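You operate a simulated robot arm through the tools that you are given. There is no shell and no other tool.

You are at the controls of a simulated robot arm. One attempt, no reset.

TASK
Clamp the felt pack marked COVER under the wedge.
Fine: pull the wedge back, set the pack lengthwise at the open end of the wedge clamp, push it in to the stop and push the wedge home; other packs stay.

Only the result counts: the job must be done as asked and must still hold three seconds after the hand-in. Knocking over, shifting, dropping, spilling or breaking anything else fails it. A push-on lid holds only when it is set on centred and level and pressed home; a screw cap is set on level and turned clockwise until tight.

THE ROBOT
A 7-joint arm with a two-finger parallel gripper, fixed in place. Base frame: the origin is on the floor under the middle of its stand, x ahead of it, y to its left, z up; the work surface is at about z = 0.78. Lengths are in m, angles in rad, forces in N, time in s.
With the tool pointing down near the work surface it reaches from about 0.2 to 0.74 m from the base axis. Its first joint turns from -2.897 to 2.897 rad. Payload 1.57 kg.
Tool frame: the origin (TCP) lies between the finger pads and is the grasp point; the fingertips stand 0.03 m ahead of it; z points along the fingers, y is the line along which they close. Largest opening 0.11 m; finger width 0.024, thickness 0.012; the body of the gripper, 0.048 by 0.112 m, starts 0.078 m behind the TCP.
Orientation is told as [roll, pitch, yaw] about the base's x, y, z axes, in that order, counted from this pose: with the fingers straight down and closing along the base's y, the tool's x points along the base's -x, its y along +y and its z along -z.

THE INTERFACE
- The arm moves only by the tool nudge_tool. Its argument "motion" is a list of rows, each a list of 7 numbers: the opening, from 0 (shut) to 1 (fully open), then the shift along the tool's x, y, z in m, then the turn, a rotation vector about the tool's x, y, z in rad. In form: [[hand, dx, dy, dz, rx, ry, rz], ...]. A call has 1 to 20 rows; each row shifts and turns the commanded pose from where the row before left it, along the tool's axes as they then stand. Rows are played at 5 a second. More than 0.05 m and 0.15 rad between two rows, or a gripper value outside its range, and nothing of the call is played. Where a pose cannot be reached the arm comes as near as it can. A force on the tool above 70 N (or 10 N above the force at the start of the call, whichever is more), or a blocked arm, ends the call early, and 0.2 s more pass. Each finger travels about 0.045 m/s and halts on what it meets, pressing with about 21 N; the grip force reading is that of the motor and also rises with nothing between the fingers. The clock runs only during rows and for 0.2 s after the last one: add rows that do not move to give the fingers time. The reply holds the time, the measured pose of the TCP, the force on the tool along the base axes, the opening and the grip force, in the units named above and with some noise, with the torque about the TCP (base axes, N m) and any sound that the robot's microphone picked up.
- Cameras (640 x 400 px; columns grow to the right, rows downward): "scene" is fixed at [0.4003, 0.648, 1.3608]; the picture's right is [-0.61, 0.79, 0.00], its down [0.65, 0.51, -0.56] and it looks along [-0.44, -0.34, -0.83] (base axes); focal length 214 px, centre (320, 200). "wrist" rides on the gripper at [0.07, 0.016, -0.141] in the tool frame; the picture's right is [-0.23, 0.97, 0.00], its down [-0.86, -0.20, -0.48] and it looks along [-0.47, -0.11, 0.88] (tool axes); focal length 222 px, centre (320, 200). There is no depth. A picture from a camera that has moved, and an enlarged one, comes with that camera's place and axes in the base frame and with its lens.
- grab_frame(camera): a new picture of that camera. It takes no simulated time.
- slide_trunk(by): slides the trunk up (or, below 0, down) by that many m; the arm rides with it, the base frame stays. It gives what a move gives, with no picture.
- close_up(camera, box): a new picture of the part [left, top, right, bottom] of that camera's present view, enlarged. It takes no simulated time.
- finish_job(): hands the job in; it is judged then, once.

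Places have to be worked out from the pictures, the camera data and where the tool is seen. Open the gripper and draw the arm clear of the work before you hand the job in, unless the task says otherwise.

The tools are called after "Call:" by a JSON object that holds its "method" and its "body". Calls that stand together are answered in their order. nudge_tool: Moves the arm, as the interface text tells. Its arguments: {"type":"object","properties":{"motion":{"type":"array"}},"required":["motion"]} The other tools are called the same way: slide_trunk (by) moves the trunk up or down; grab_frame (camera) takes a picture; close_up (camera, box) takes an enlarged picture of a part of a camera's view; finish_job () hands the job in.

At the start:

```text
time_s: 0.0
position: [0.0462, 0.5126, 1.1321]
ee_rot: [0.0, 0.0, 0.0]
wrist_force: [-0.1, 0.1, -0.4]
torque: [-0.01, 0.01, 0.01]
grip_width: 0.11
finger_force: 0.1
trunk travel left (down, up): [-0.525, 0.065]
```

scene: 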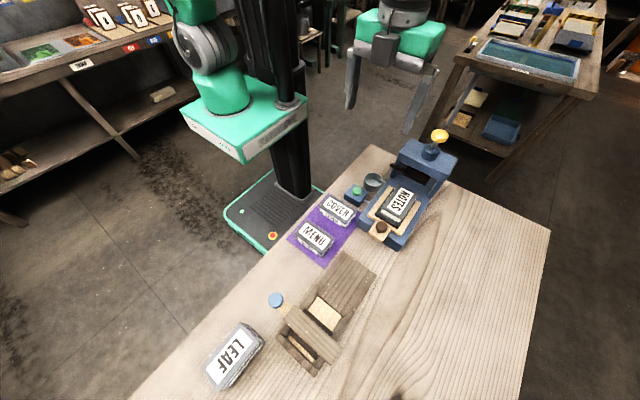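
wrist: 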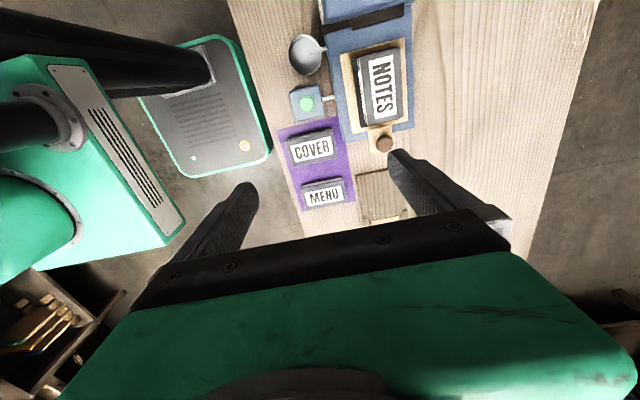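

I start by looking closely at the work area to find the wedge clamp, the packs and the press.

Call:
{"method": "close_up", "body": {"camera": "scene", "box": [260, 130, 480, 270]}}

Call:
{"method": "close_up", "body": {"camera": "scene", "box": [180, 230, 400, 400]}}

Call:
{"method": "close_up", "body": {"camera": "wrist", "box": [240, 0, 480, 230]}}

```text
2.86 times, centred on (370, 200) of scene
camera zoom: at [0.4003, 0.648, 1.3608], right [-0.61, 0.79, 0.0], down [0.65, 0.51, -0.56], along [-0.44, -0.34, -0.83], focal length 613 px, centre (177, 200)
```

zoom: 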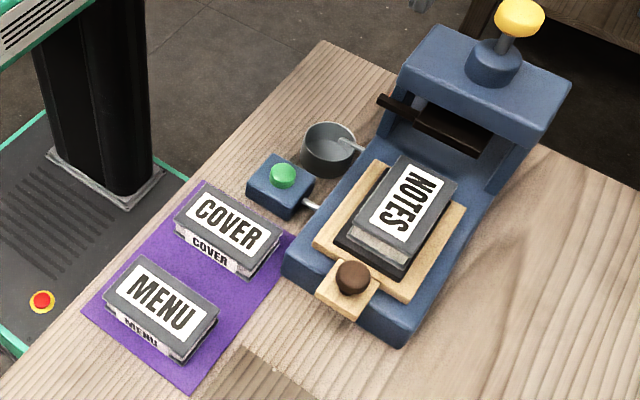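

```text
2.35 times, centred on (290, 315) of scene
camera zoom: at [0.4003, 0.648, 1.3608], right [-0.61, 0.79, 0.0], down [0.65, 0.51, -0.56], along [-0.44, -0.34, -0.83], focal length 505 px, centre (391, -71)
```

zoom: 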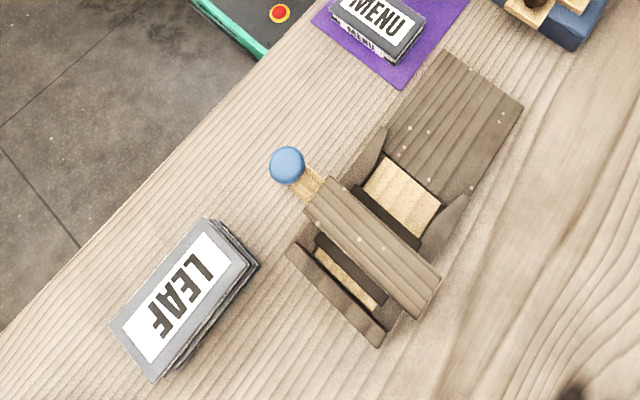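

```text
1.74 times, centred on (360, 115) of wrist
camera zoom: at [-0.0237, 0.5292, 1.2725], right [0.23, 0.97, 0.0], down [0.86, -0.2, 0.48], along [0.47, -0.11, -0.88], focal length 386 px, centre (250, 348)
```

zoom: 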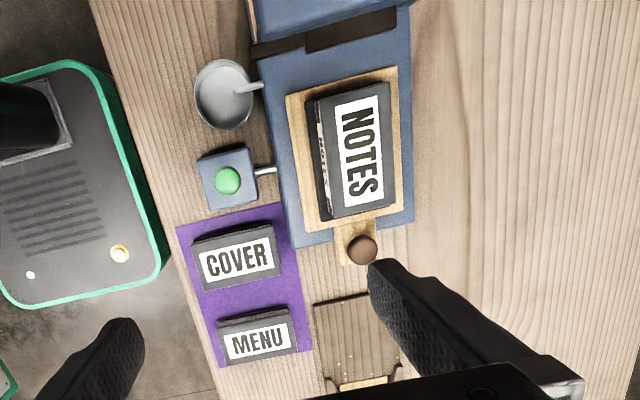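

The wooden clamp seems to lie along x: open end near (0.195, 0.62), bridge near x≈0.39, stop near x≈0.44, with the wedge's blue knob on the −y side near (0.395, 0.52). COVER is near (0.10, 0.485). I move the arm (staying high) to view the clamp with the wrist camera.

Call:
{"method": "nudge_tool", "body": {"motion": [[1, -0.03, 0.006, 0.0, 0, 0, 0], [1, -0.04, 0.01, 0.01, 0, 0, 0], [1, -0.04, 0.01, 0.01, 0, 0, 0], [1, -0.04, 0.01, 0.01, 0, 0, 0], [1, -0.03, 0.01, 0.01, 0, 0, 0], [1, 0, 0, 0, 0, 0, 0]]}}

Call:
{"method": "grab_frame", "body": {"camera": "wrist"}}

Call:
{"method": "grab_frame", "body": {"camera": "scene"}}

```text
time_s: 1.4
position: [0.224, 0.5578, 1.0901]
ee_rot: [-0.001, -0.001, 0.0]
wrist_force: [1.1, 0.6, -0.3]
torque: [-0.02, -0.03, 0.0]
grip_width: 0.11
finger_force: 0.1
trunk travel left (down, up): [-0.525, 0.065]
```

```text
taken
camera wrist: at [0.1554, 0.5751, 1.2316], right [0.23, 0.97, 0.0], down [0.86, -0.2, 0.48], along [0.47, -0.11, -0.88], focal length 222 px, centre (320, 200)
```

wrist: 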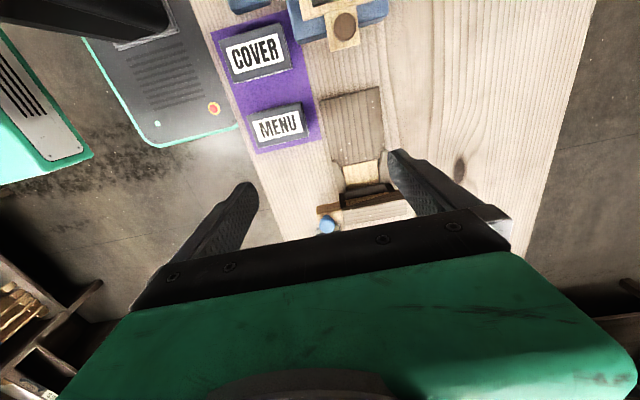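

```text
taken
```

scene: 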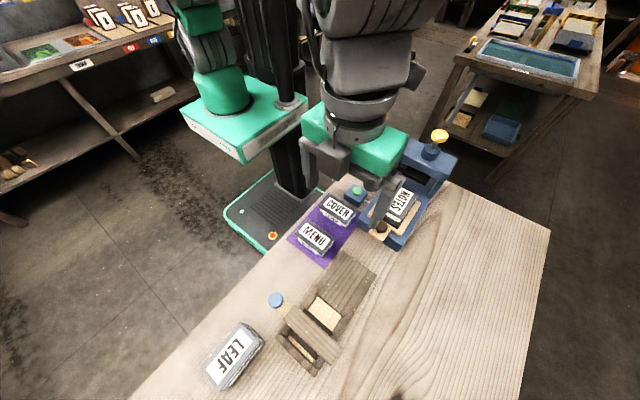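

The image bottom of the wrist camera points to +x, so the clamp hides behind the gripper. I turn the tool a quarter turn (yaw +90°), which is also the yaw I need to grasp COVER across its short side, then look again.

Call:
{"method": "nudge_tool", "body": {"motion": [[1, 0, 0, 0, 0, 0, -0.1428], [1, 0, 0, 0, 0, 0, -0.1428], [1, 0, 0, 0, 0, 0, -0.1428], [1, 0, 0, 0, 0, 0, -0.1428], [1, 0, 0, 0, 0, 0, -0.1428], [1, 0, 0, 0, 0, 0, -0.1428], [1, 0, 0, 0, 0, 0, -0.1428], [1, 0, 0, 0, 0, 0, -0.1428], [1, 0, 0, 0, 0, 0, -0.1428], [1, 0, 0, 0, 0, 0, -0.1428], [1, 0, 0, 0, 0, 0, -0.1428], [1, 0, -0.03, 0, 0, 0, 0], [1, 0, -0.03, 0, 0, 0, 0], [1, 0, -0.03, 0, 0, 0, 0], [1, 0, 0, 0, 0, 0, 0]]}}

Call:
{"method": "grab_frame", "body": {"camera": "wrist"}}

Call:
{"method": "grab_frame", "body": {"camera": "scene"}}

```text
time_s: 4.6
position: [0.3159, 0.5593, 1.0923]
ee_rot: [0.001, -0.001, 1.573]
wrist_force: [-0.1, 0.1, -0.3]
torque: [0.0, 0.0, 0.0]
grip_width: 0.11
finger_force: 0.0
trunk travel left (down, up): [-0.525, 0.065]
```

```text
taken
camera wrist: at [0.3, 0.4897, 1.2325], right [-0.97, 0.23, 0.0], down [0.2, 0.86, 0.48], along [0.11, 0.47, -0.88], focal length 222 px, centre (320, 200)
```

wrist: 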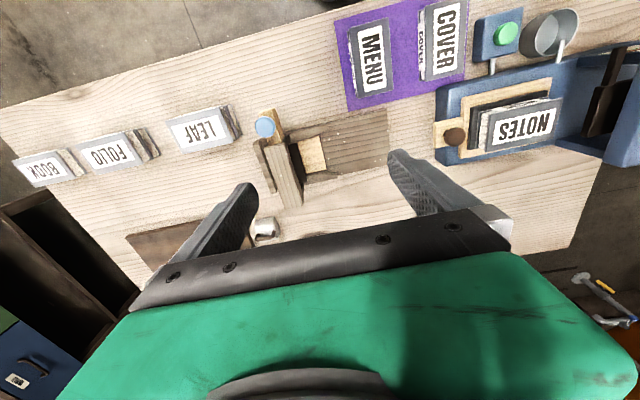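

```text
taken
```

scene: 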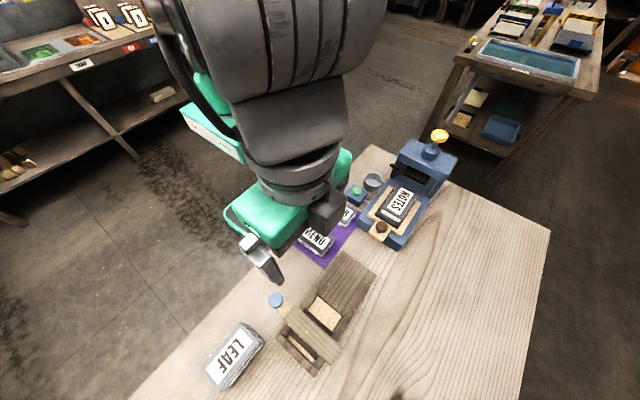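

Call:
{"method": "close_up", "body": {"camera": "wrist", "box": [220, 80, 420, 220]}}

Call:
{"method": "close_up", "body": {"camera": "wrist", "box": [330, 0, 500, 120]}}

Call:
{"method": "close_up", "body": {"camera": "scene", "box": [250, 240, 400, 390]}}

```text
2.86 times, centred on (320, 150) of wrist
camera zoom: at [0.3, 0.4897, 1.2325], right [-0.97, 0.23, 0.0], down [0.2, 0.86, 0.48], along [0.11, 0.47, -0.88], focal length 635 px, centre (320, 343)
```

zoom: 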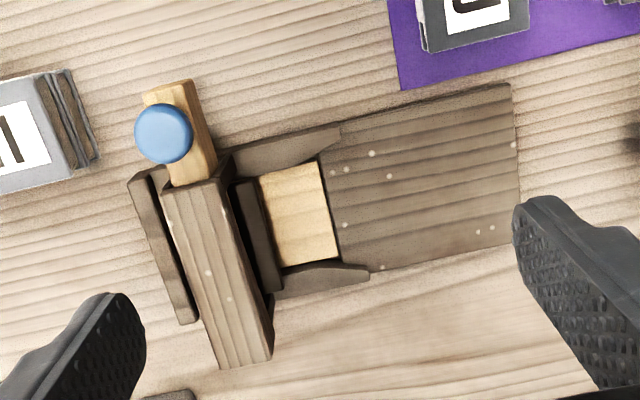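

```text
3.33 times, centred on (415, 60) of wrist
camera zoom: at [0.3, 0.4897, 1.2325], right [-0.97, 0.23, 0.0], down [0.2, 0.86, 0.48], along [0.11, 0.47, -0.88], focal length 740 px, centre (3, 667)
```

zoom: 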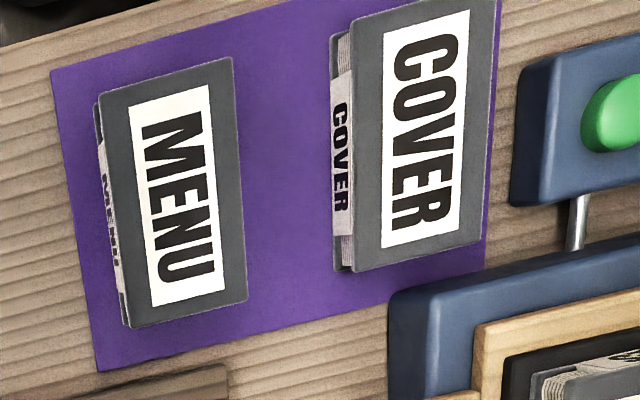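

```text
2.67 times, centred on (325, 315) of scene
camera zoom: at [0.4003, 0.648, 1.3608], right [-0.61, 0.79, 0.0], down [0.65, 0.51, -0.56], along [-0.44, -0.34, -0.83], focal length 572 px, centre (307, -107)
```

zoom: 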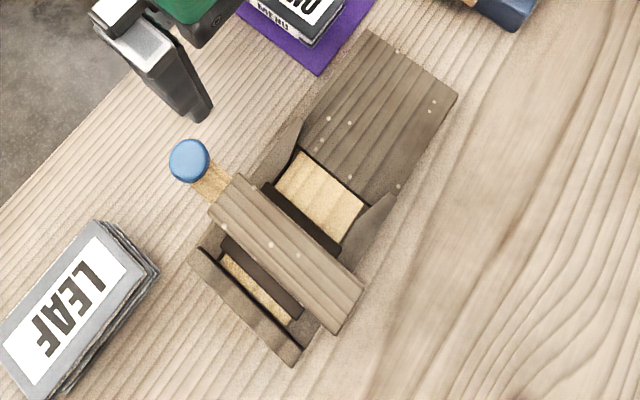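

The wedge (light wood bar with blue knob, knob top about (0.396, 0.533, 0.882)) lies under the bridge (x≈0.38–0.41, y≈0.564–0.684, top z≈0.862). The channel centre is y≈0.62 with a floor about 0.07 wide. I move above the knob for a closer look.

Call:
{"method": "nudge_tool", "body": {"motion": [[1, 0.006, -0.02, 0.02, 0, 0, 0], [1, 0.006, -0.02, 0.02, 0, 0, 0], [1, 0.006, -0.02, 0.02, 0, 0, 0], [1, 0.008, -0.02, 0.02, 0, 0, 0], [1, 0, 0, 0.01, 0, 0, 0], [1, 0, 0, 0, 0, 0, 0]]}}

Call:
{"method": "grab_frame", "body": {"camera": "wrist"}}

Call:
{"method": "close_up", "body": {"camera": "scene", "box": [250, 240, 400, 390]}}

```text
time_s: 6.0
position: [0.3948, 0.5319, 1.0003]
ee_rot: [0.0, -0.001, 1.569]
wrist_force: [0.3, -0.4, 0.2]
torque: [-0.02, 0.05, 0.02]
grip_width: 0.11
finger_force: 0.1
trunk travel left (down, up): [-0.525, 0.065]
```

```text
taken
camera wrist: at [0.3799, 0.4634, 1.142], right [-0.97, 0.23, 0.0], down [0.2, 0.86, 0.48], along [0.11, 0.47, -0.88], focal length 222 px, centre (320, 200)
```

wrist: 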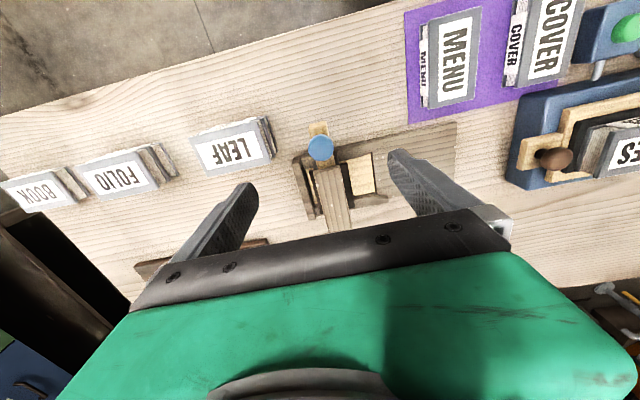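

```text
2.67 times, centred on (325, 315) of scene
camera zoom: at [0.4003, 0.648, 1.3608], right [-0.61, 0.79, 0.0], down [0.65, 0.51, -0.56], along [-0.44, -0.34, -0.83], focal length 572 px, centre (307, -107)
```

zoom: 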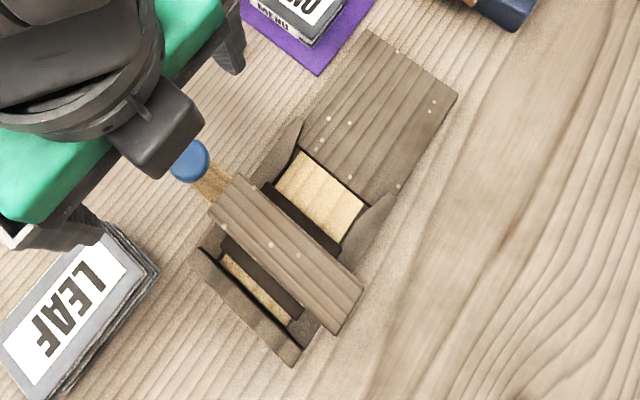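

Call:
{"method": "close_up", "body": {"camera": "wrist", "box": [260, 100, 420, 240]}}

Call:
{"method": "close_up", "body": {"camera": "wrist", "box": [400, 0, 600, 130]}}

```text
2.86 times, centred on (340, 170) of wrist
camera zoom: at [0.3799, 0.4634, 1.142], right [-0.97, 0.23, 0.0], down [0.2, 0.86, 0.48], along [0.11, 0.47, -0.88], focal length 635 px, centre (263, 286)
```

zoom: 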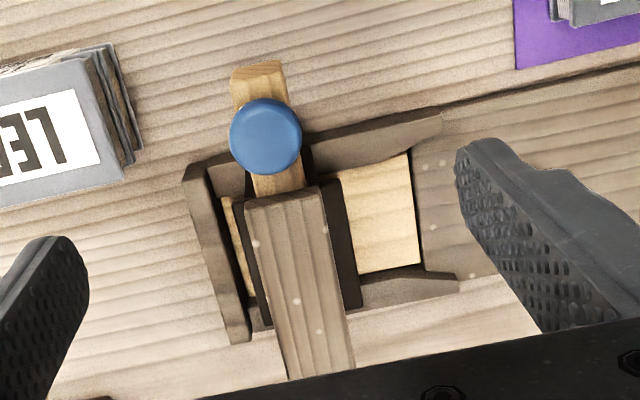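

```text
3.08 times, centred on (500, 65) of wrist
camera zoom: at [0.3799, 0.4634, 1.142], right [-0.97, 0.23, 0.0], down [0.2, 0.86, 0.48], along [0.11, 0.47, -0.88], focal length 684 px, centre (-234, 615)
```

zoom: 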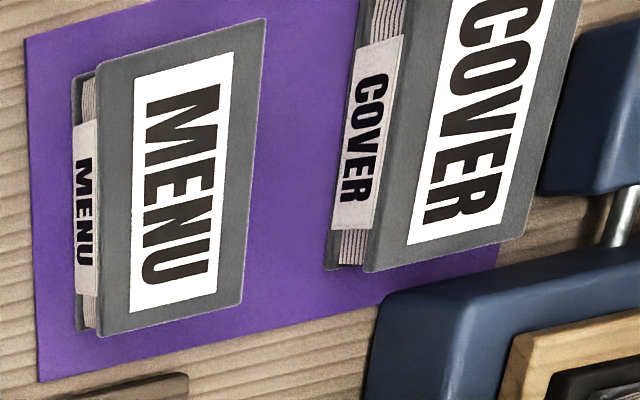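

The knob is confirmed at about (0.395, 0.533), 0.03 m across, top z≈0.882, with my tool right above it at yaw 90°. I narrow the hand to about 0.07 m and descend around the knob.

Call:
{"method": "nudge_tool", "body": {"motion": [[0.65, 0, 0, 0, 0, 0, 0], [0.65, 0, 0, 0.02, 0, 0, 0], [0.65, 0, 0, 0.03, 0, 0, 0], [0.65, 0, 0, 0.03, 0, 0, 0], [0.65, 0, 0, 0.02, 0, 0, 0], [0.65, 0, 0, 0.015, 0, 0, 0], [0.65, 0, 0, 0.015, 0, 0, 0], [0.65, 0, 0, 0, 0, 0, 0]]}}

Call:
{"method": "grab_frame", "body": {"camera": "wrist"}}

Call:
{"method": "close_up", "body": {"camera": "scene", "box": [220, 220, 400, 390]}}

```text
time_s: 7.8
position: [0.397, 0.5326, 0.8708]
ee_rot: [0.001, 0.001, 1.57]
wrist_force: [-0.5, 1.1, -0.6]
torque: [0.0, 0.02, 0.04]
grip_width: 0.0715
finger_force: 0.1
trunk travel left (down, up): [-0.525, 0.065]
```

```text
taken
camera wrist: at [0.38, 0.4642, 1.0116], right [-0.97, 0.23, 0.0], down [0.2, 0.85, 0.48], along [0.11, 0.47, -0.88], focal length 222 px, centre (320, 200)
```

wrist: 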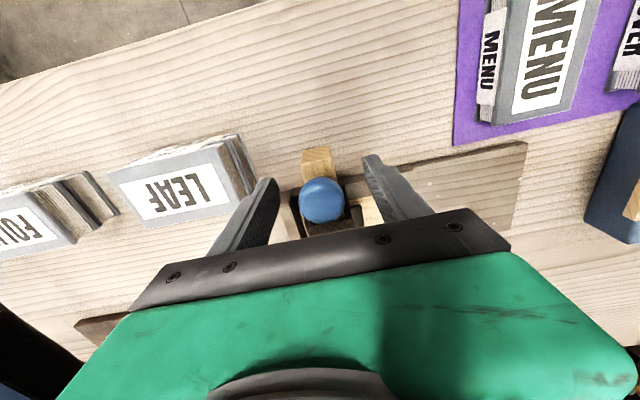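

```text
2.35 times, centred on (310, 305) of scene
camera zoom: at [0.4003, 0.648, 1.3608], right [-0.61, 0.79, 0.0], down [0.65, 0.51, -0.56], along [-0.44, -0.34, -0.83], focal length 505 px, centre (344, -47)
```

zoom: 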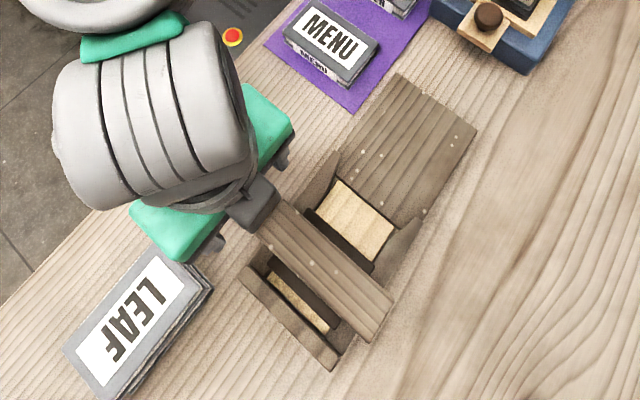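

The fingers straddle the knob with room on both sides and LEAF stays clear (its edge is near x≈0.475). I close on the knob.

Call:
{"method": "nudge_tool", "body": {"motion": [[0.2, 0, 0, 0, 0, 0, 0], [0.0, 0, 0, 0, 0, 0, 0], [0.0, 0, 0, 0, 0, 0, 0], [0.0, 0, 0, 0, 0, 0, 0], [0.0, 0, 0, 0, 0, 0, 0]]}}

Call:
{"method": "close_up", "body": {"camera": "wrist", "box": [220, 100, 440, 260]}}

```text
time_s: 9.0
position: [0.3944, 0.5338, 0.8705]
ee_rot: [-0.001, -0.001, 1.572]
wrist_force: [-6.6, -1.8, -1.4]
torque: [-0.02, -0.04, 0.0]
grip_width: 0.029
finger_force: 35.9
trunk travel left (down, up): [-0.525, 0.065]
```

```text
2.50 times, centred on (330, 180) of wrist
camera zoom: at [0.3789, 0.4644, 1.0118], right [-0.97, 0.23, 0.0], down [0.2, 0.86, 0.48], along [0.11, 0.47, -0.88], focal length 555 px, centre (295, 250)
```

zoom: 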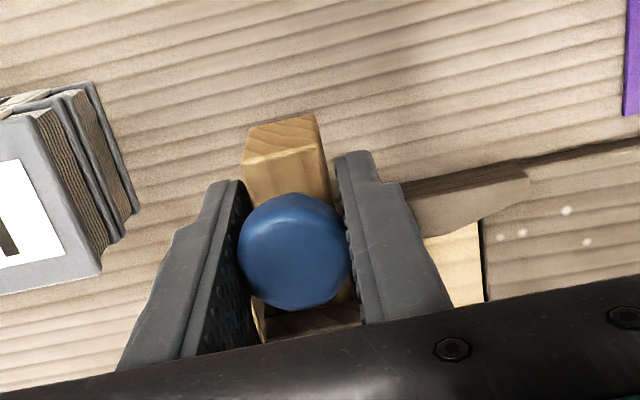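

The knob is gripped (width 0.029). I ease the small side force and pull the wedge back along −y in small steps, watching the force.

Call:
{"method": "nudge_tool", "body": {"motion": [[0, 0, 0.001, 0, 0, 0, 0], [0, 0.005, 0, 0, 0, 0, 0], [0, 0.005, 0, 0, 0, 0, 0], [0, 0.005, 0, 0, 0, 0, 0], [0, 0, 0, 0, 0, 0, 0]]}}

Call:
{"method": "close_up", "body": {"camera": "wrist", "box": [220, 100, 440, 260]}}

Call:
{"method": "close_up", "body": {"camera": "scene", "box": [220, 220, 400, 390]}}

```text
time_s: 10.2
position: [0.3935, 0.5163, 0.8747]
ee_rot: [0.0, -0.003, 1.569]
wrist_force: [1.6, 1.6, 11.5]
torque: [-0.18, 0.01, 0.0]
grip_width: 0.0289
finger_force: 38.9
trunk travel left (down, up): [-0.525, 0.065]
```

```text
2.50 times, centred on (330, 180) of wrist
camera zoom: at [0.3785, 0.4476, 1.0147], right [-0.97, 0.23, 0.0], down [0.2, 0.85, 0.48], along [0.11, 0.47, -0.88], focal length 555 px, centre (295, 250)
```

zoom: 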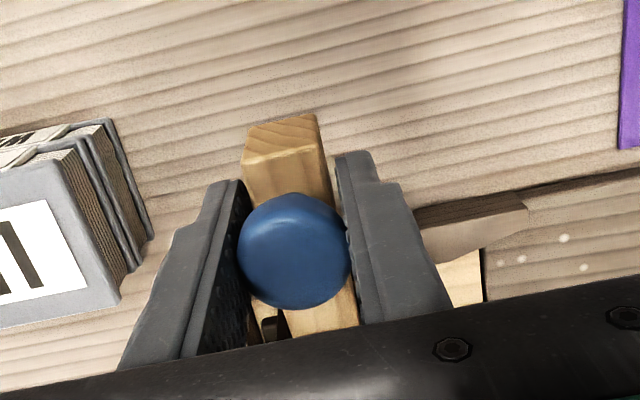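

```text
2.35 times, centred on (310, 305) of scene
camera zoom: at [0.4003, 0.648, 1.3608], right [-0.61, 0.79, 0.0], down [0.65, 0.51, -0.56], along [-0.44, -0.34, -0.83], focal length 505 px, centre (344, -47)
```

zoom: 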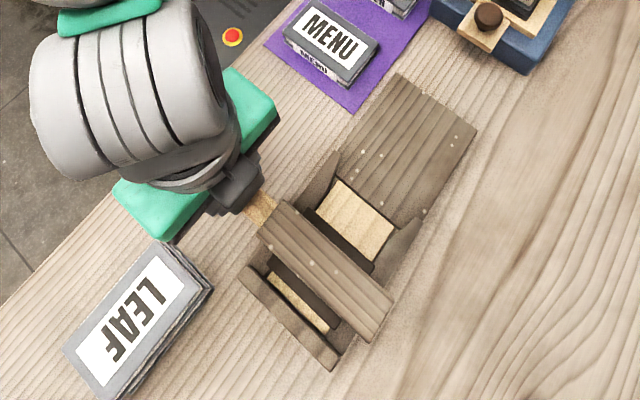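

The wedge came back about 0.0175 m and the tool was lifted about 4 mm (11.5 N upward), so the wedge rides up a slope as it retracts. I follow that slope while continuing to pull.

Call:
{"method": "nudge_tool", "body": {"motion": [[0, 0, 0, -0.004, 0, 0, 0], [0, 0.005, 0, -0.0012, 0, 0, 0], [0, 0.005, 0, -0.0012, 0, 0, 0], [0, 0.005, 0, -0.0012, 0, 0, 0], [0, 0, 0, 0, 0, 0, 0]]}}

Call:
{"method": "close_up", "body": {"camera": "wrist", "box": [220, 100, 440, 260]}}

Call:
{"method": "close_up", "body": {"camera": "scene", "box": [220, 220, 400, 390]}}

```text
time_s: 11.4
position: [0.3953, 0.5014, 0.878]
ee_rot: [0.002, 0.005, 1.567]
wrist_force: [1.0, -2.7, -10.0]
torque: [0.1, -0.01, -0.03]
grip_width: 0.0287
finger_force: 38.5
trunk travel left (down, up): [-0.525, 0.065]
```

```text
2.50 times, centred on (330, 180) of wrist
camera zoom: at [0.379, 0.4321, 1.0185], right [-0.97, 0.23, 0.0], down [0.2, 0.86, 0.48], along [0.11, 0.46, -0.88], focal length 555 px, centre (295, 250)
```

zoom: 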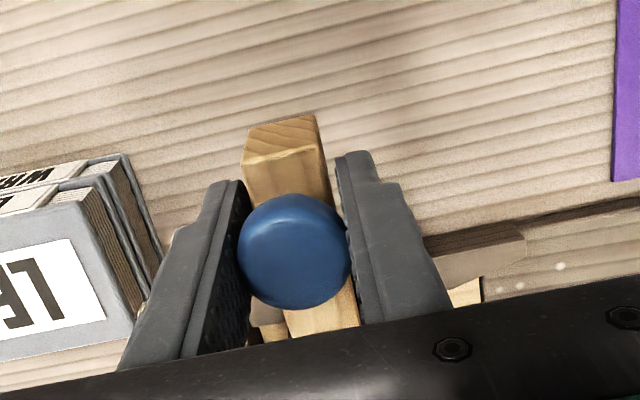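

```text
2.35 times, centred on (310, 305) of scene
camera zoom: at [0.4003, 0.648, 1.3608], right [-0.61, 0.79, 0.0], down [0.65, 0.51, -0.56], along [-0.44, -0.34, -0.83], focal length 505 px, centre (344, -47)
```

zoom: 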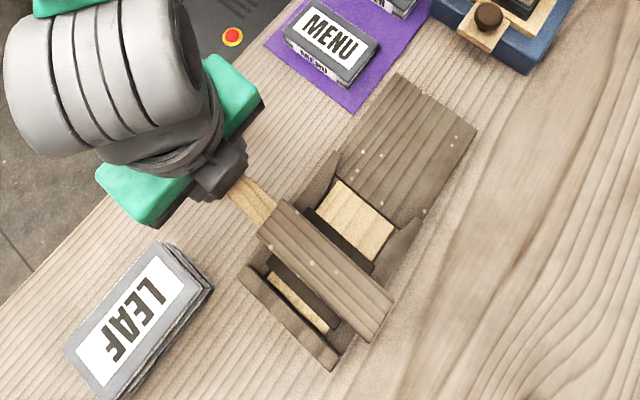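

Now the vertical force reads −10 N, so I over-lifted a little; I lower 2 mm and keep pulling with a gentler rise, watching for an end stop.

Call:
{"method": "nudge_tool", "body": {"motion": [[0, 0, 0, 0.002, 0, 0, 0], [0, 0.004, 0, -0.0004, 0, 0, 0], [0, 0.004, 0, -0.0004, 0, 0, 0], [0, 0, 0, 0, 0, 0, 0]]}}

Call:
{"method": "close_up", "body": {"camera": "scene", "box": [220, 220, 400, 390]}}

```text
time_s: 12.4
position: [0.3957, 0.4962, 0.8779]
ee_rot: [-0.002, 0.001, 1.57]
wrist_force: [1.2, 0.4, 0.3]
torque: [-0.07, 0.0, 0.04]
grip_width: 0.0291
finger_force: 38.8
trunk travel left (down, up): [-0.525, 0.065]
```

```text
2.35 times, centred on (310, 305) of scene
camera zoom: at [0.4003, 0.648, 1.3608], right [-0.61, 0.79, 0.0], down [0.65, 0.51, -0.56], along [-0.44, -0.34, -0.83], focal length 505 px, centre (344, -47)
```

zoom: 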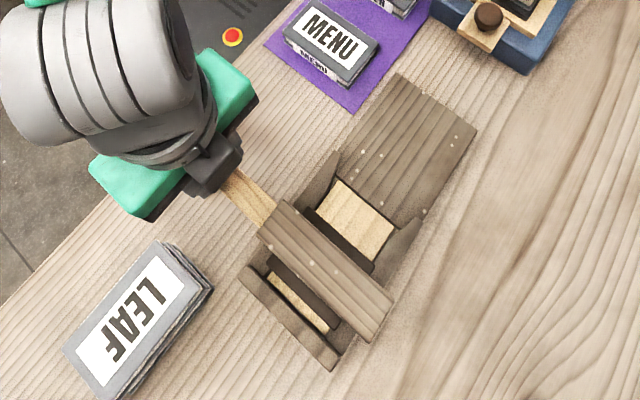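

Force is near zero and the wedge has come back 0.038 m along a slope of about 0.2. I keep pulling in small steps looking for its end stop.

Call:
{"method": "nudge_tool", "body": {"motion": [[0, 0.004, 0, -0.0008, 0, 0, 0], [0, 0.004, 0, -0.0008, 0, 0, 0], [0, 0, 0, 0, 0, 0, 0]]}}

Call:
{"method": "close_up", "body": {"camera": "scene", "box": [220, 220, 400, 390]}}

Call:
{"method": "grab_frame", "body": {"camera": "wrist"}}

```text
time_s: 13.2
position: [0.3958, 0.4868, 0.8792]
ee_rot: [0.0, 0.0, 1.572]
wrist_force: [-1.4, 1.0, 1.4]
torque: [0.09, 0.01, 0.07]
grip_width: 0.0291
finger_force: 38.8
trunk travel left (down, up): [-0.525, 0.065]
```

```text
2.35 times, centred on (310, 305) of scene
camera zoom: at [0.4003, 0.648, 1.3608], right [-0.61, 0.79, 0.0], down [0.65, 0.51, -0.56], along [-0.44, -0.34, -0.83], focal length 505 px, centre (344, -47)
```

zoom: 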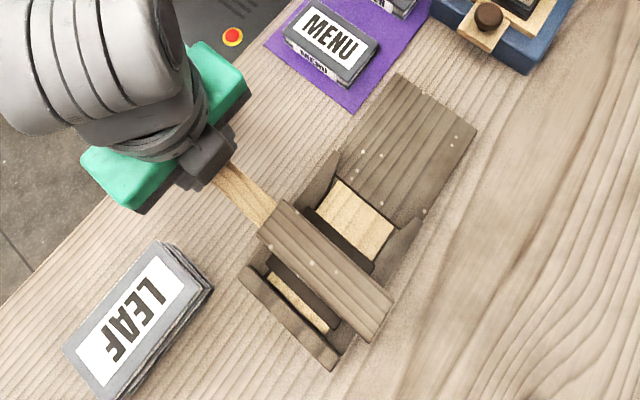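

```text
taken
camera wrist: at [0.3788, 0.4177, 1.021], right [-0.97, 0.23, 0.0], down [0.2, 0.86, 0.48], along [0.11, 0.47, -0.88], focal length 222 px, centre (320, 200)
```

wrist: 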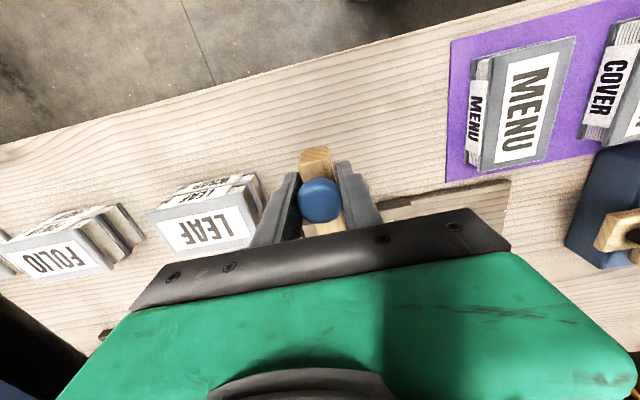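

No stop yet at 0.047 m of travel, with low forces. I pull a bit further in small steps.

Call:
{"method": "nudge_tool", "body": {"motion": [[0, 0.004, 0, -0.0008, 0, 0, 0], [0, 0.004, 0, -0.0008, 0, 0, 0], [0, 0.004, 0, -0.0008, 0, 0, 0], [0, 0, 0, 0, 0, 0, 0]]}}

Call:
{"method": "close_up", "body": {"camera": "scene", "box": [220, 220, 400, 390]}}

```text
time_s: 14.2
position: [0.3946, 0.4801, 0.8811]
ee_rot: [-0.004, 0.0, 1.572]
wrist_force: [-5.4, 42.2, -4.5]
torque: [-0.41, -0.04, -0.01]
grip_width: 0.0294
finger_force: 39.0
trunk travel left (down, up): [-0.525, 0.065]
```

```text
2.35 times, centred on (310, 305) of scene
camera zoom: at [0.4003, 0.648, 1.3608], right [-0.61, 0.79, 0.0], down [0.65, 0.51, -0.56], along [-0.44, -0.34, -0.83], focal length 505 px, centre (344, -47)
```

zoom: 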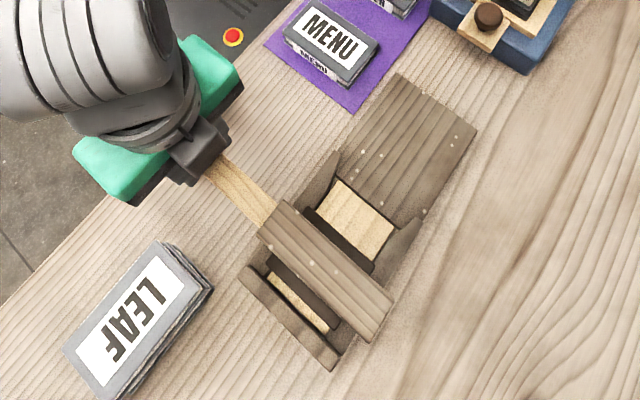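

A 42 N pull-back force shows the wedge is at its rear stop (about 0.054 m of travel). I relieve the force, open the hand partly (LEAF is close by) and rise.

Call:
{"method": "nudge_tool", "body": {"motion": [[0, -0.003, 0, 0.0006, 0, 0, 0], [0, 0, 0, 0, 0, 0, 0], [0.55, 0, 0, 0, 0, 0, 0], [0.55, 0, 0, 0, 0, 0, 0], [0.55, 0, 0, 0, 0, 0, 0], [0.55, 0, 0, -0.02, 0, 0, 0], [0.55, 0, 0, -0.03, 0, 0, 0], [0.55, 0, 0, -0.03, 0, 0, 0], [0.55, 0, 0, -0.03, 0, 0, 0], [0.55, 0, 0, 0, 0, 0, 0]]}}

Call:
{"method": "grab_frame", "body": {"camera": "wrist"}}

Call:
{"method": "close_up", "body": {"camera": "scene", "box": [220, 220, 400, 390]}}

```text
time_s: 16.4
position: [0.3959, 0.4779, 0.9918]
ee_rot: [-0.002, 0.001, 1.569]
wrist_force: [-0.2, 0.3, 0.0]
torque: [0.04, -0.01, 0.0]
grip_width: 0.0605
finger_force: 0.0
trunk travel left (down, up): [-0.525, 0.065]
```

```text
taken
camera wrist: at [0.3796, 0.4085, 1.1318], right [-0.97, 0.23, 0.0], down [0.2, 0.86, 0.48], along [0.11, 0.47, -0.88], focal length 222 px, centre (320, 200)
```

wrist: 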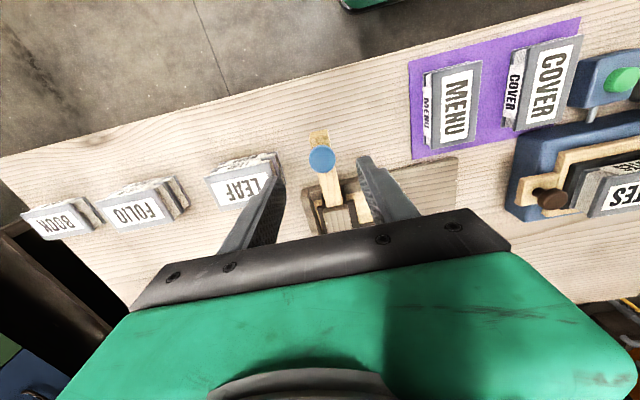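

```text
2.35 times, centred on (310, 305) of scene
camera zoom: at [0.4003, 0.648, 1.3608], right [-0.61, 0.79, 0.0], down [0.65, 0.51, -0.56], along [-0.44, -0.34, -0.83], focal length 505 px, centre (344, -47)
```

zoom: 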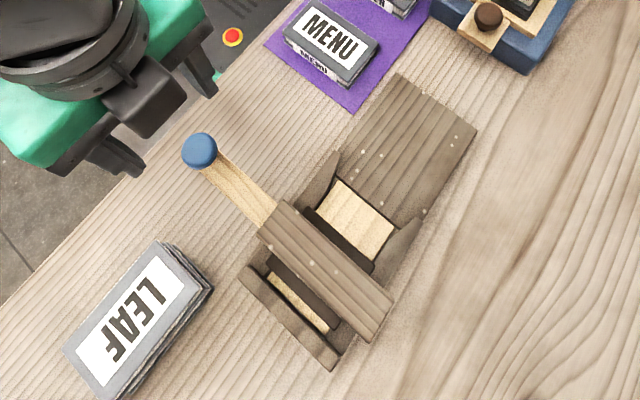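

The wedge stays back with its knob at about (0.395, 0.484). Now I travel at height to above COVER (about (0.10, 0.485)) to measure it.

Call:
{"method": "nudge_tool", "body": {"motion": [[0.55, 0, 0.02, -0.02, 0, 0, 0], [0.8, 0, 0.042, -0.01, 0, 0, 0], [1, 0, 0.042, 0, 0, 0, 0], [1, 0, 0.042, 0, 0, 0, 0], [1, 0, 0.042, 0, 0, 0, 0], [1, -0.004, 0.042, 0, 0, 0, 0], [1, -0.003, 0.042, 0, 0, 0, 0], [1, 0, 0.021, 0, 0, 0, 0], [1, 0, 0, 0, 0, 0, 0]]}}

Call:
{"method": "grab_frame", "body": {"camera": "wrist"}}

Call:
{"method": "grab_frame", "body": {"camera": "scene"}}

```text
time_s: 18.4
position: [0.1011, 0.4845, 1.0206]
ee_rot: [-0.001, 0.0, 1.572]
wrist_force: [-0.3, 1.0, 0.5]
torque: [0.0, -0.04, -0.01]
grip_width: 0.1104
finger_force: 0.2
trunk travel left (down, up): [-0.525, 0.065]
```

```text
taken
camera wrist: at [0.0859, 0.4154, 1.163], right [-0.97, 0.23, 0.0], down [0.2, 0.86, 0.48], along [0.11, 0.47, -0.88], focal length 222 px, centre (320, 200)
```

wrist: 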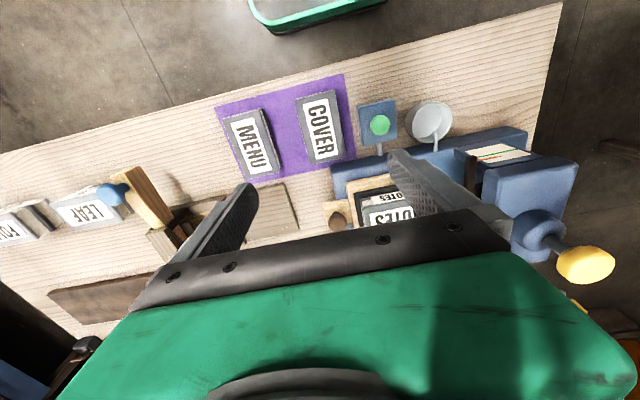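

```text
taken
```

scene: 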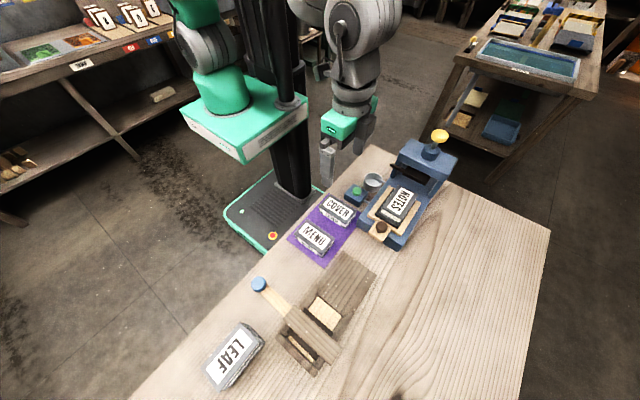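

Call:
{"method": "close_up", "body": {"camera": "wrist", "box": [210, 70, 370, 190]}}

Call:
{"method": "close_up", "body": {"camera": "scene", "box": [280, 180, 380, 265]}}

```text
3.33 times, centred on (290, 130) of wrist
camera zoom: at [0.0859, 0.4154, 1.163], right [-0.97, 0.23, 0.0], down [0.2, 0.86, 0.48], along [0.11, 0.47, -0.88], focal length 740 px, centre (420, 433)
```

zoom: 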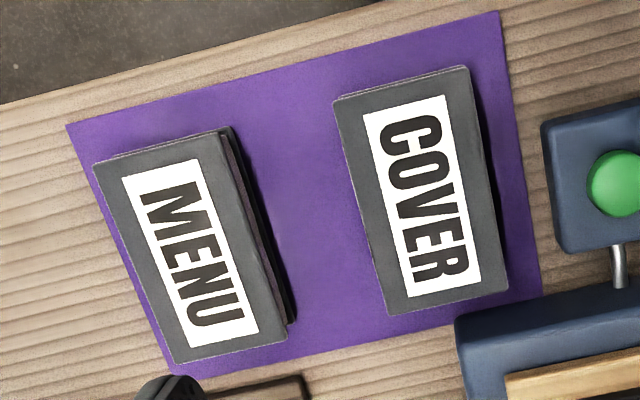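

```text
4.71 times, centred on (330, 222) of scene
camera zoom: at [0.4003, 0.648, 1.3608], right [-0.61, 0.79, 0.0], down [0.65, 0.51, -0.56], along [-0.44, -0.34, -0.83], focal length 1009 px, centre (273, 94)
```

zoom: 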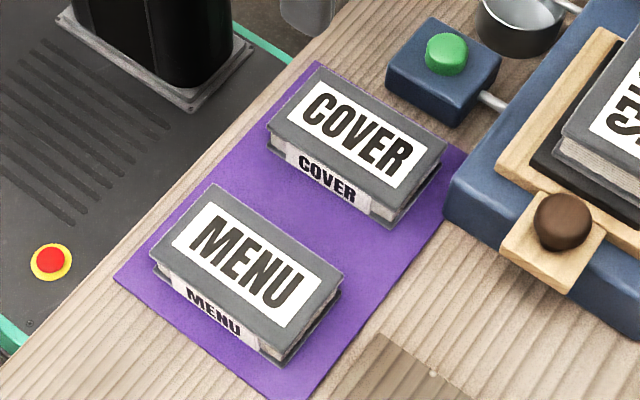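

COVER's top spans about x 0.070–0.128, y 0.434–0.532, z≈0.818 (0.058 × 0.099 × 0.036), long axis along y. The blue button box sits close on its −x side (edge near x≈0.045), so I go lower for a more precise look before choosing the opening.

Call:
{"method": "nudge_tool", "body": {"motion": [[0.68, 0.0015, 0.002, 0.02, 0, 0, 0], [0.68, 0, 0, 0.03, 0, 0, 0], [0.68, 0, 0, 0.03, 0, 0, 0], [0.68, 0, 0, 0.01, 0, 0, 0], [0.68, 0, 0, 0, 0, 0, 0], [0.68, 0, 0, 0, 0, 0, 0]]}}

Call:
{"method": "grab_frame", "body": {"camera": "wrist"}}

Call:
{"method": "close_up", "body": {"camera": "wrist", "box": [230, 80, 410, 220]}}

Call:
{"method": "close_up", "body": {"camera": "scene", "box": [300, 160, 400, 245]}}

```text
time_s: 19.8
position: [0.1007, 0.4827, 0.9312]
ee_rot: [0.001, 0.0, 1.571]
wrist_force: [0.2, 0.2, -0.3]
torque: [0.0, 0.02, -0.02]
grip_width: 0.075
finger_force: 0.0
trunk travel left (down, up): [-0.525, 0.065]
```

```text
taken
camera wrist: at [0.0851, 0.4147, 1.0721], right [-0.97, 0.23, 0.0], down [0.2, 0.86, 0.48], along [0.11, 0.47, -0.88], focal length 222 px, centre (320, 200)
```

wrist: 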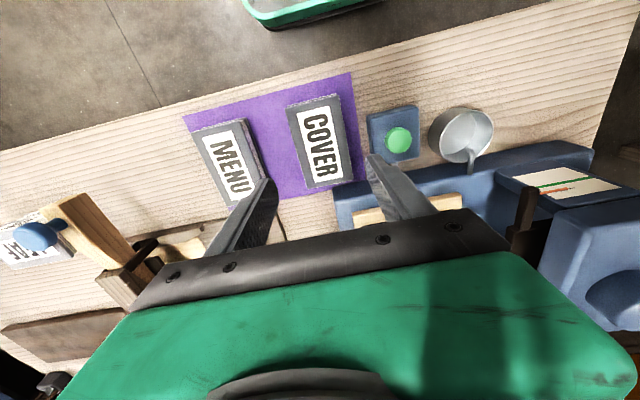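

```text
2.86 times, centred on (320, 150) of wrist
camera zoom: at [0.0851, 0.4147, 1.0721], right [-0.97, 0.23, 0.0], down [0.2, 0.86, 0.48], along [0.11, 0.47, -0.88], focal length 635 px, centre (320, 343)
```

zoom: 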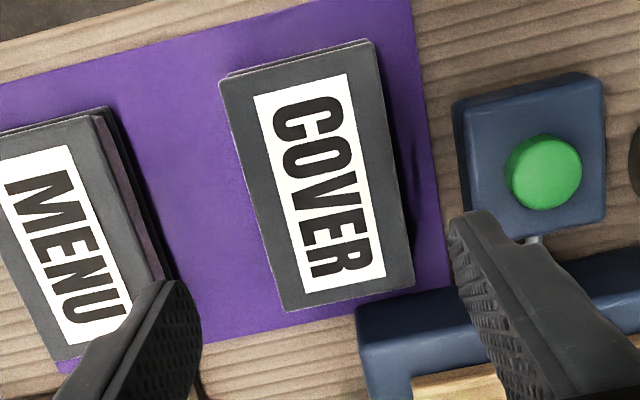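

```text
4.71 times, centred on (350, 202) of scene
camera zoom: at [0.4003, 0.648, 1.3608], right [-0.61, 0.79, 0.0], down [0.65, 0.51, -0.56], along [-0.44, -0.34, -0.83], focal length 1009 px, centre (179, 188)
```

zoom: 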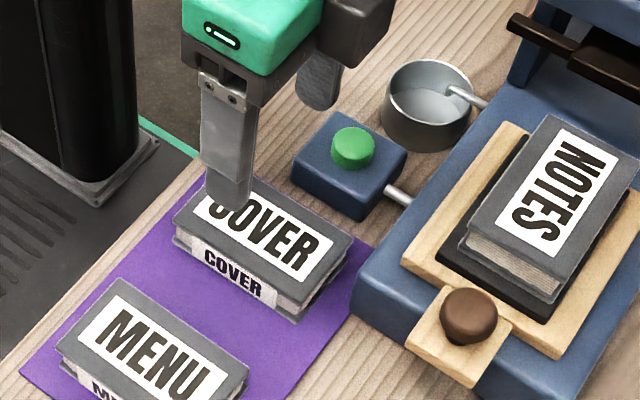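

COVER's centre is about (0.099, 0.482), with 0.03 m of space to the button box on the −x side and 0.045 m to MENU. With a 0.075 opening both fingers fit with about 9 mm each side; I centre and descend to TCP z≈0.818.

Call:
{"method": "nudge_tool", "body": {"motion": [[0.68, 0.0015, 0.0015, 0.02, 0, 0, 0], [0.68, 0, 0, 0.025, 0, 0, 0], [0.68, 0, 0, 0.025, 0, 0, 0], [0.68, 0, 0, 0.02, 0, 0, 0], [0.68, 0, 0, 0.015, 0, 0, 0], [0.68, 0, 0, 0.008, 0, 0, 0], [0.68, 0, 0, 0, 0, 0, 0]]}}

Call:
{"method": "grab_frame", "body": {"camera": "wrist"}}

Call:
{"method": "close_up", "body": {"camera": "scene", "box": [300, 160, 400, 245]}}

```text
time_s: 21.4
position: [0.099, 0.4818, 0.8188]
ee_rot: [-0.001, 0.0, 1.571]
wrist_force: [-0.8, 0.6, 0.4]
torque: [0.0, 0.02, 0.0]
grip_width: 0.0748
finger_force: 0.1
trunk travel left (down, up): [-0.525, 0.065]
```

```text
taken
camera wrist: at [0.0824, 0.4128, 0.9596], right [-0.97, 0.23, 0.0], down [0.2, 0.86, 0.48], along [0.11, 0.47, -0.88], focal length 222 px, centre (320, 200)
```

wrist: 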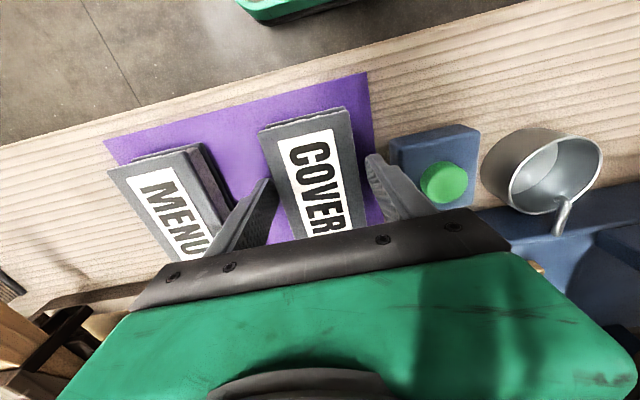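

```text
4.71 times, centred on (350, 202) of scene
camera zoom: at [0.4003, 0.648, 1.3608], right [-0.61, 0.79, 0.0], down [0.65, 0.51, -0.56], along [-0.44, -0.34, -0.83], focal length 1009 px, centre (179, 188)
```

zoom: 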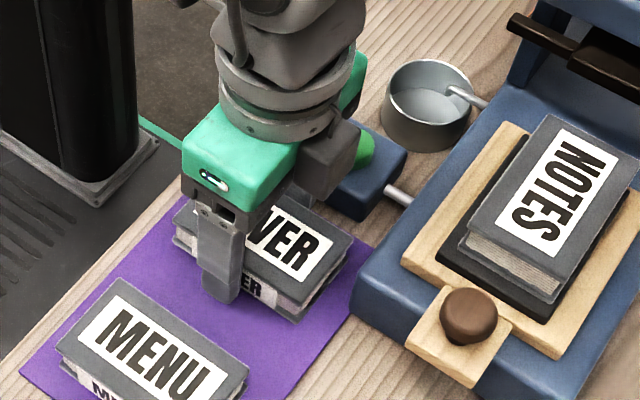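

The fingers sit on either side of COVER without touching the box or MENU. I close the grip.

Call:
{"method": "nudge_tool", "body": {"motion": [[0.5, 0, 0, 0, 0, 0, 0], [0.3, 0, 0, 0, 0, 0, 0], [0.2, 0, 0, 0, 0, 0, 0], [0.2, 0, 0, 0, 0, 0, 0], [0.2, 0, 0, 0, 0, 0, 0]]}}

Call:
{"method": "close_up", "body": {"camera": "wrist", "box": [220, 80, 440, 240]}}

```text
time_s: 22.6
position: [0.0994, 0.482, 0.8185]
ee_rot: [0.002, 0.001, 1.571]
wrist_force: [-0.4, -0.3, 0.2]
torque: [0.01, -0.04, 0.02]
grip_width: 0.0597
finger_force: 20.8
trunk travel left (down, up): [-0.525, 0.065]
```

```text
2.50 times, centred on (330, 160) of wrist
camera zoom: at [0.0825, 0.4129, 0.9598], right [-0.97, 0.23, 0.0], down [0.2, 0.86, 0.48], along [0.11, 0.47, -0.88], focal length 555 px, centre (295, 300)
```

zoom: 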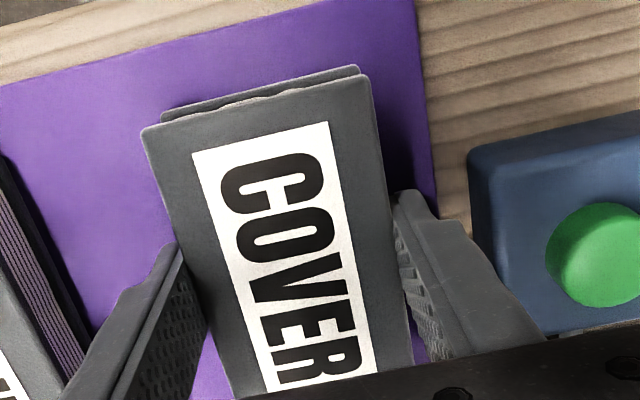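

COVER is gripped at 0.060 m width. I lift it straight up and check.

Call:
{"method": "nudge_tool", "body": {"motion": [[0.1, 0, 0, -0.01, 0, 0, 0], [0.1, 0, 0, -0.02, 0, 0, 0], [0.1, 0, 0, -0.03, 0, 0, 0], [0.1, 0, 0, -0.04, 0, 0, 0], [0.1, 0, 0, -0.04, 0, 0, 0], [0.1, 0, 0, 0, 0, 0, 0]]}}

Call:
{"method": "grab_frame", "body": {"camera": "wrist"}}

Call:
{"method": "grab_frame", "body": {"camera": "scene"}}

```text
time_s: 24.0
position: [0.0988, 0.4793, 0.9564]
ee_rot: [0.001, 0.002, 1.57]
wrist_force: [-0.4, 0.2, -1.5]
torque: [0.02, 0.01, 0.04]
grip_width: 0.0594
finger_force: 20.7
trunk travel left (down, up): [-0.525, 0.065]
```

```text
taken
camera wrist: at [0.0828, 0.4106, 1.0974], right [-0.97, 0.23, 0.0], down [0.2, 0.86, 0.48], along [0.11, 0.47, -0.88], focal length 222 px, centre (320, 200)
```

wrist: 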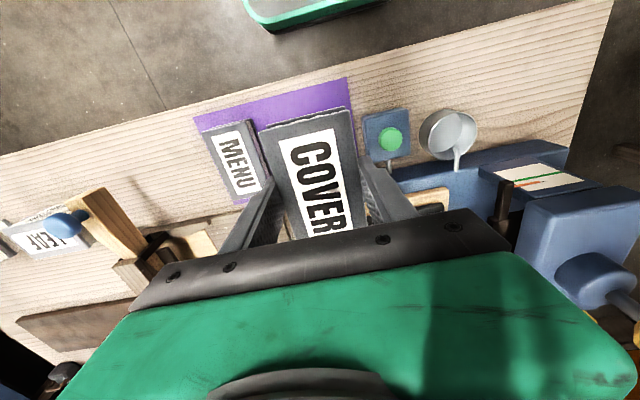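

```text
taken
```

scene: 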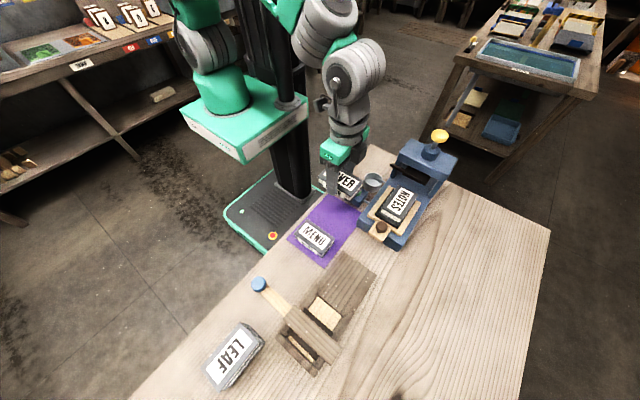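

COVER is in the hand and the other packs are unmoved. I carry it to above the apron at (0.25, 0.62) and turn it a quarter turn so its long side lies along x.

Call:
{"method": "nudge_tool", "body": {"motion": [[0.1, -0.0284, -0.0302, 0, 0, 0, 0], [0.1, -0.0284, -0.0302, 0, 0, 0, 0], [0.1, -0.0284, -0.0302, 0, 0, 0, 0], [0.1, -0.0284, -0.0302, 0, 0, 0, 0], [0.1, -0.0284, -0.0302, 0, 0, 0, 0], [0.1, 0, 0, 0, 0, 0, 0.1428], [0.1, 0, 0, 0, 0, 0, 0.1428], [0.1, 0, 0, 0, 0, 0, 0.1428], [0.1, 0, 0, 0, 0, 0, 0.1428], [0.1, 0, 0, 0, 0, 0, 0.1428], [0.1, 0, 0, 0, 0, 0, 0.1428], [0.1, 0, 0, 0, 0, 0, 0.1428], [0.1, 0, 0, 0, 0, 0, 0.1428], [0.1, 0, 0, 0, 0, 0, 0.1428], [0.1, 0, 0, 0, 0, 0, 0.1428], [0.1, 0, 0, 0, 0, 0, 0.1428], [0.1, 0, 0, 0, 0, 0, 0]]}}

Call:
{"method": "grab_frame", "body": {"camera": "wrist"}}

Call:
{"method": "close_up", "body": {"camera": "scene", "box": [220, 190, 420, 390]}}

```text
time_s: 27.6
position: [0.2492, 0.6242, 0.9572]
ee_rot: [0.0, 0.001, -0.003]
wrist_force: [0.0, 0.2, -2.3]
torque: [0.01, 0.0, -0.02]
grip_width: 0.0595
finger_force: 20.8
trunk travel left (down, up): [-0.525, 0.065]
```

```text
taken
camera wrist: at [0.1801, 0.6412, 1.0992], right [0.23, 0.97, 0.0], down [0.85, -0.2, 0.48], along [0.47, -0.11, -0.88], focal length 222 px, centre (320, 200)
```

wrist: 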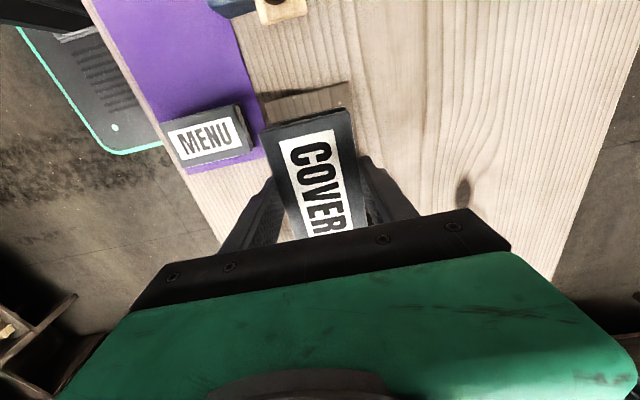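

```text
2.00 times, centred on (320, 290) of scene
camera zoom: at [0.4003, 0.648, 1.3608], right [-0.61, 0.79, 0.0], down [0.65, 0.51, -0.56], along [-0.44, -0.34, -0.83], focal length 429 px, centre (320, 20)
```

zoom: 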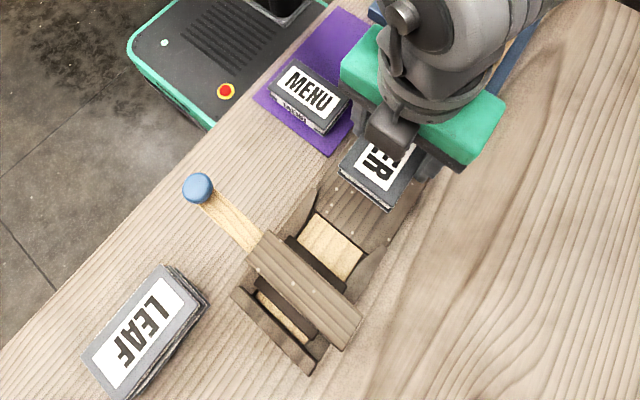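

The pack hangs lengthwise over the apron. I correct to y≈0.620 (channel centre) and x≈0.247, and lower towards the apron (top z≈0.80, so contact near TCP z≈0.837).

Call:
{"method": "nudge_tool", "body": {"motion": [[0.1, 0.002, -0.004, 0, 0, 0, 0], [0.1, 0, 0, 0.025, 0, 0, 0], [0.1, 0, 0, 0.03, 0, 0, 0], [0.1, 0, 0, 0.03, 0, 0, 0], [0.1, 0, 0, 0.02, 0, 0, 0], [0.1, 0, 0, 0, 0, 0, 0], [0.1, 0, 0, 0, 0, 0, 0]]}}

Call:
{"method": "grab_frame", "body": {"camera": "wrist"}}

Call:
{"method": "close_up", "body": {"camera": "scene", "box": [220, 190, 420, 390]}}

```text
time_s: 29.2
position: [0.2458, 0.6202, 0.8516]
ee_rot: [0.001, -0.001, 0.001]
wrist_force: [0.5, -0.5, -1.3]
torque: [-0.04, 0.0, 0.0]
grip_width: 0.0595
finger_force: 21.0
trunk travel left (down, up): [-0.525, 0.065]
```

```text
taken
camera wrist: at [0.177, 0.6366, 0.9928], right [0.23, 0.97, 0.0], down [0.86, -0.2, 0.48], along [0.47, -0.11, -0.88], focal length 222 px, centre (320, 200)
```

wrist: 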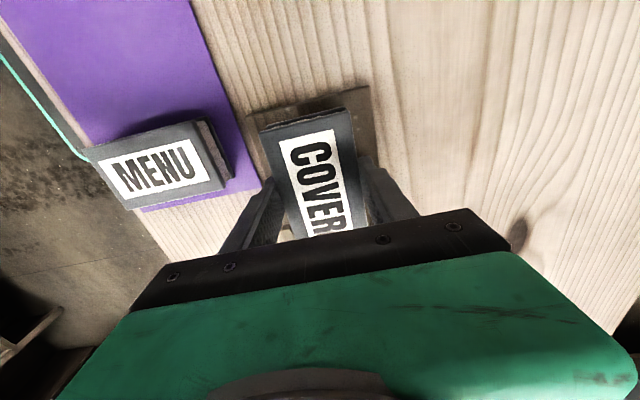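

```text
2.00 times, centred on (320, 290) of scene
camera zoom: at [0.4003, 0.648, 1.3608], right [-0.61, 0.79, 0.0], down [0.65, 0.51, -0.56], along [-0.44, -0.34, -0.83], focal length 429 px, centre (320, 20)
```

zoom: 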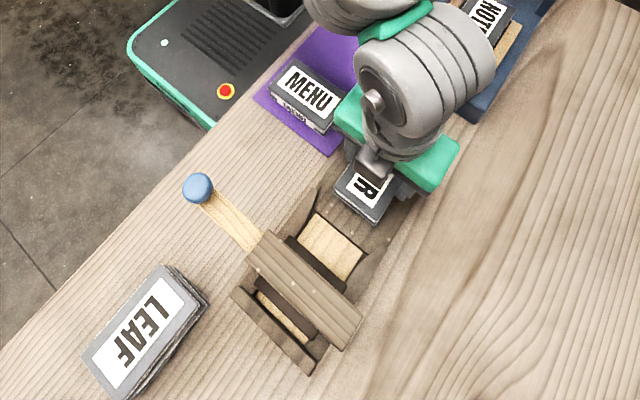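

Still free at z≈0.852. I lower in millimetre steps to touch down.

Call:
{"method": "nudge_tool", "body": {"motion": [[0.1, 0, 0, 0.004, 0, 0, 0], [0.1, 0, 0, 0.004, 0, 0, 0], [0.1, 0, 0, 0.003, 0, 0, 0], [0.1, 0, 0, 0.002, 0, 0, 0], [0.1, 0, 0, 0, 0, 0, 0]]}}

```text
time_s: 30.4
position: [0.2473, 0.6199, 0.8402]
ee_rot: [0.0, -0.001, 0.0]
wrist_force: [0.5, 0.1, -0.6]
torque: [0.0, 0.0, -0.02]
grip_width: 0.0594
finger_force: 20.8
trunk travel left (down, up): [-0.525, 0.065]
```

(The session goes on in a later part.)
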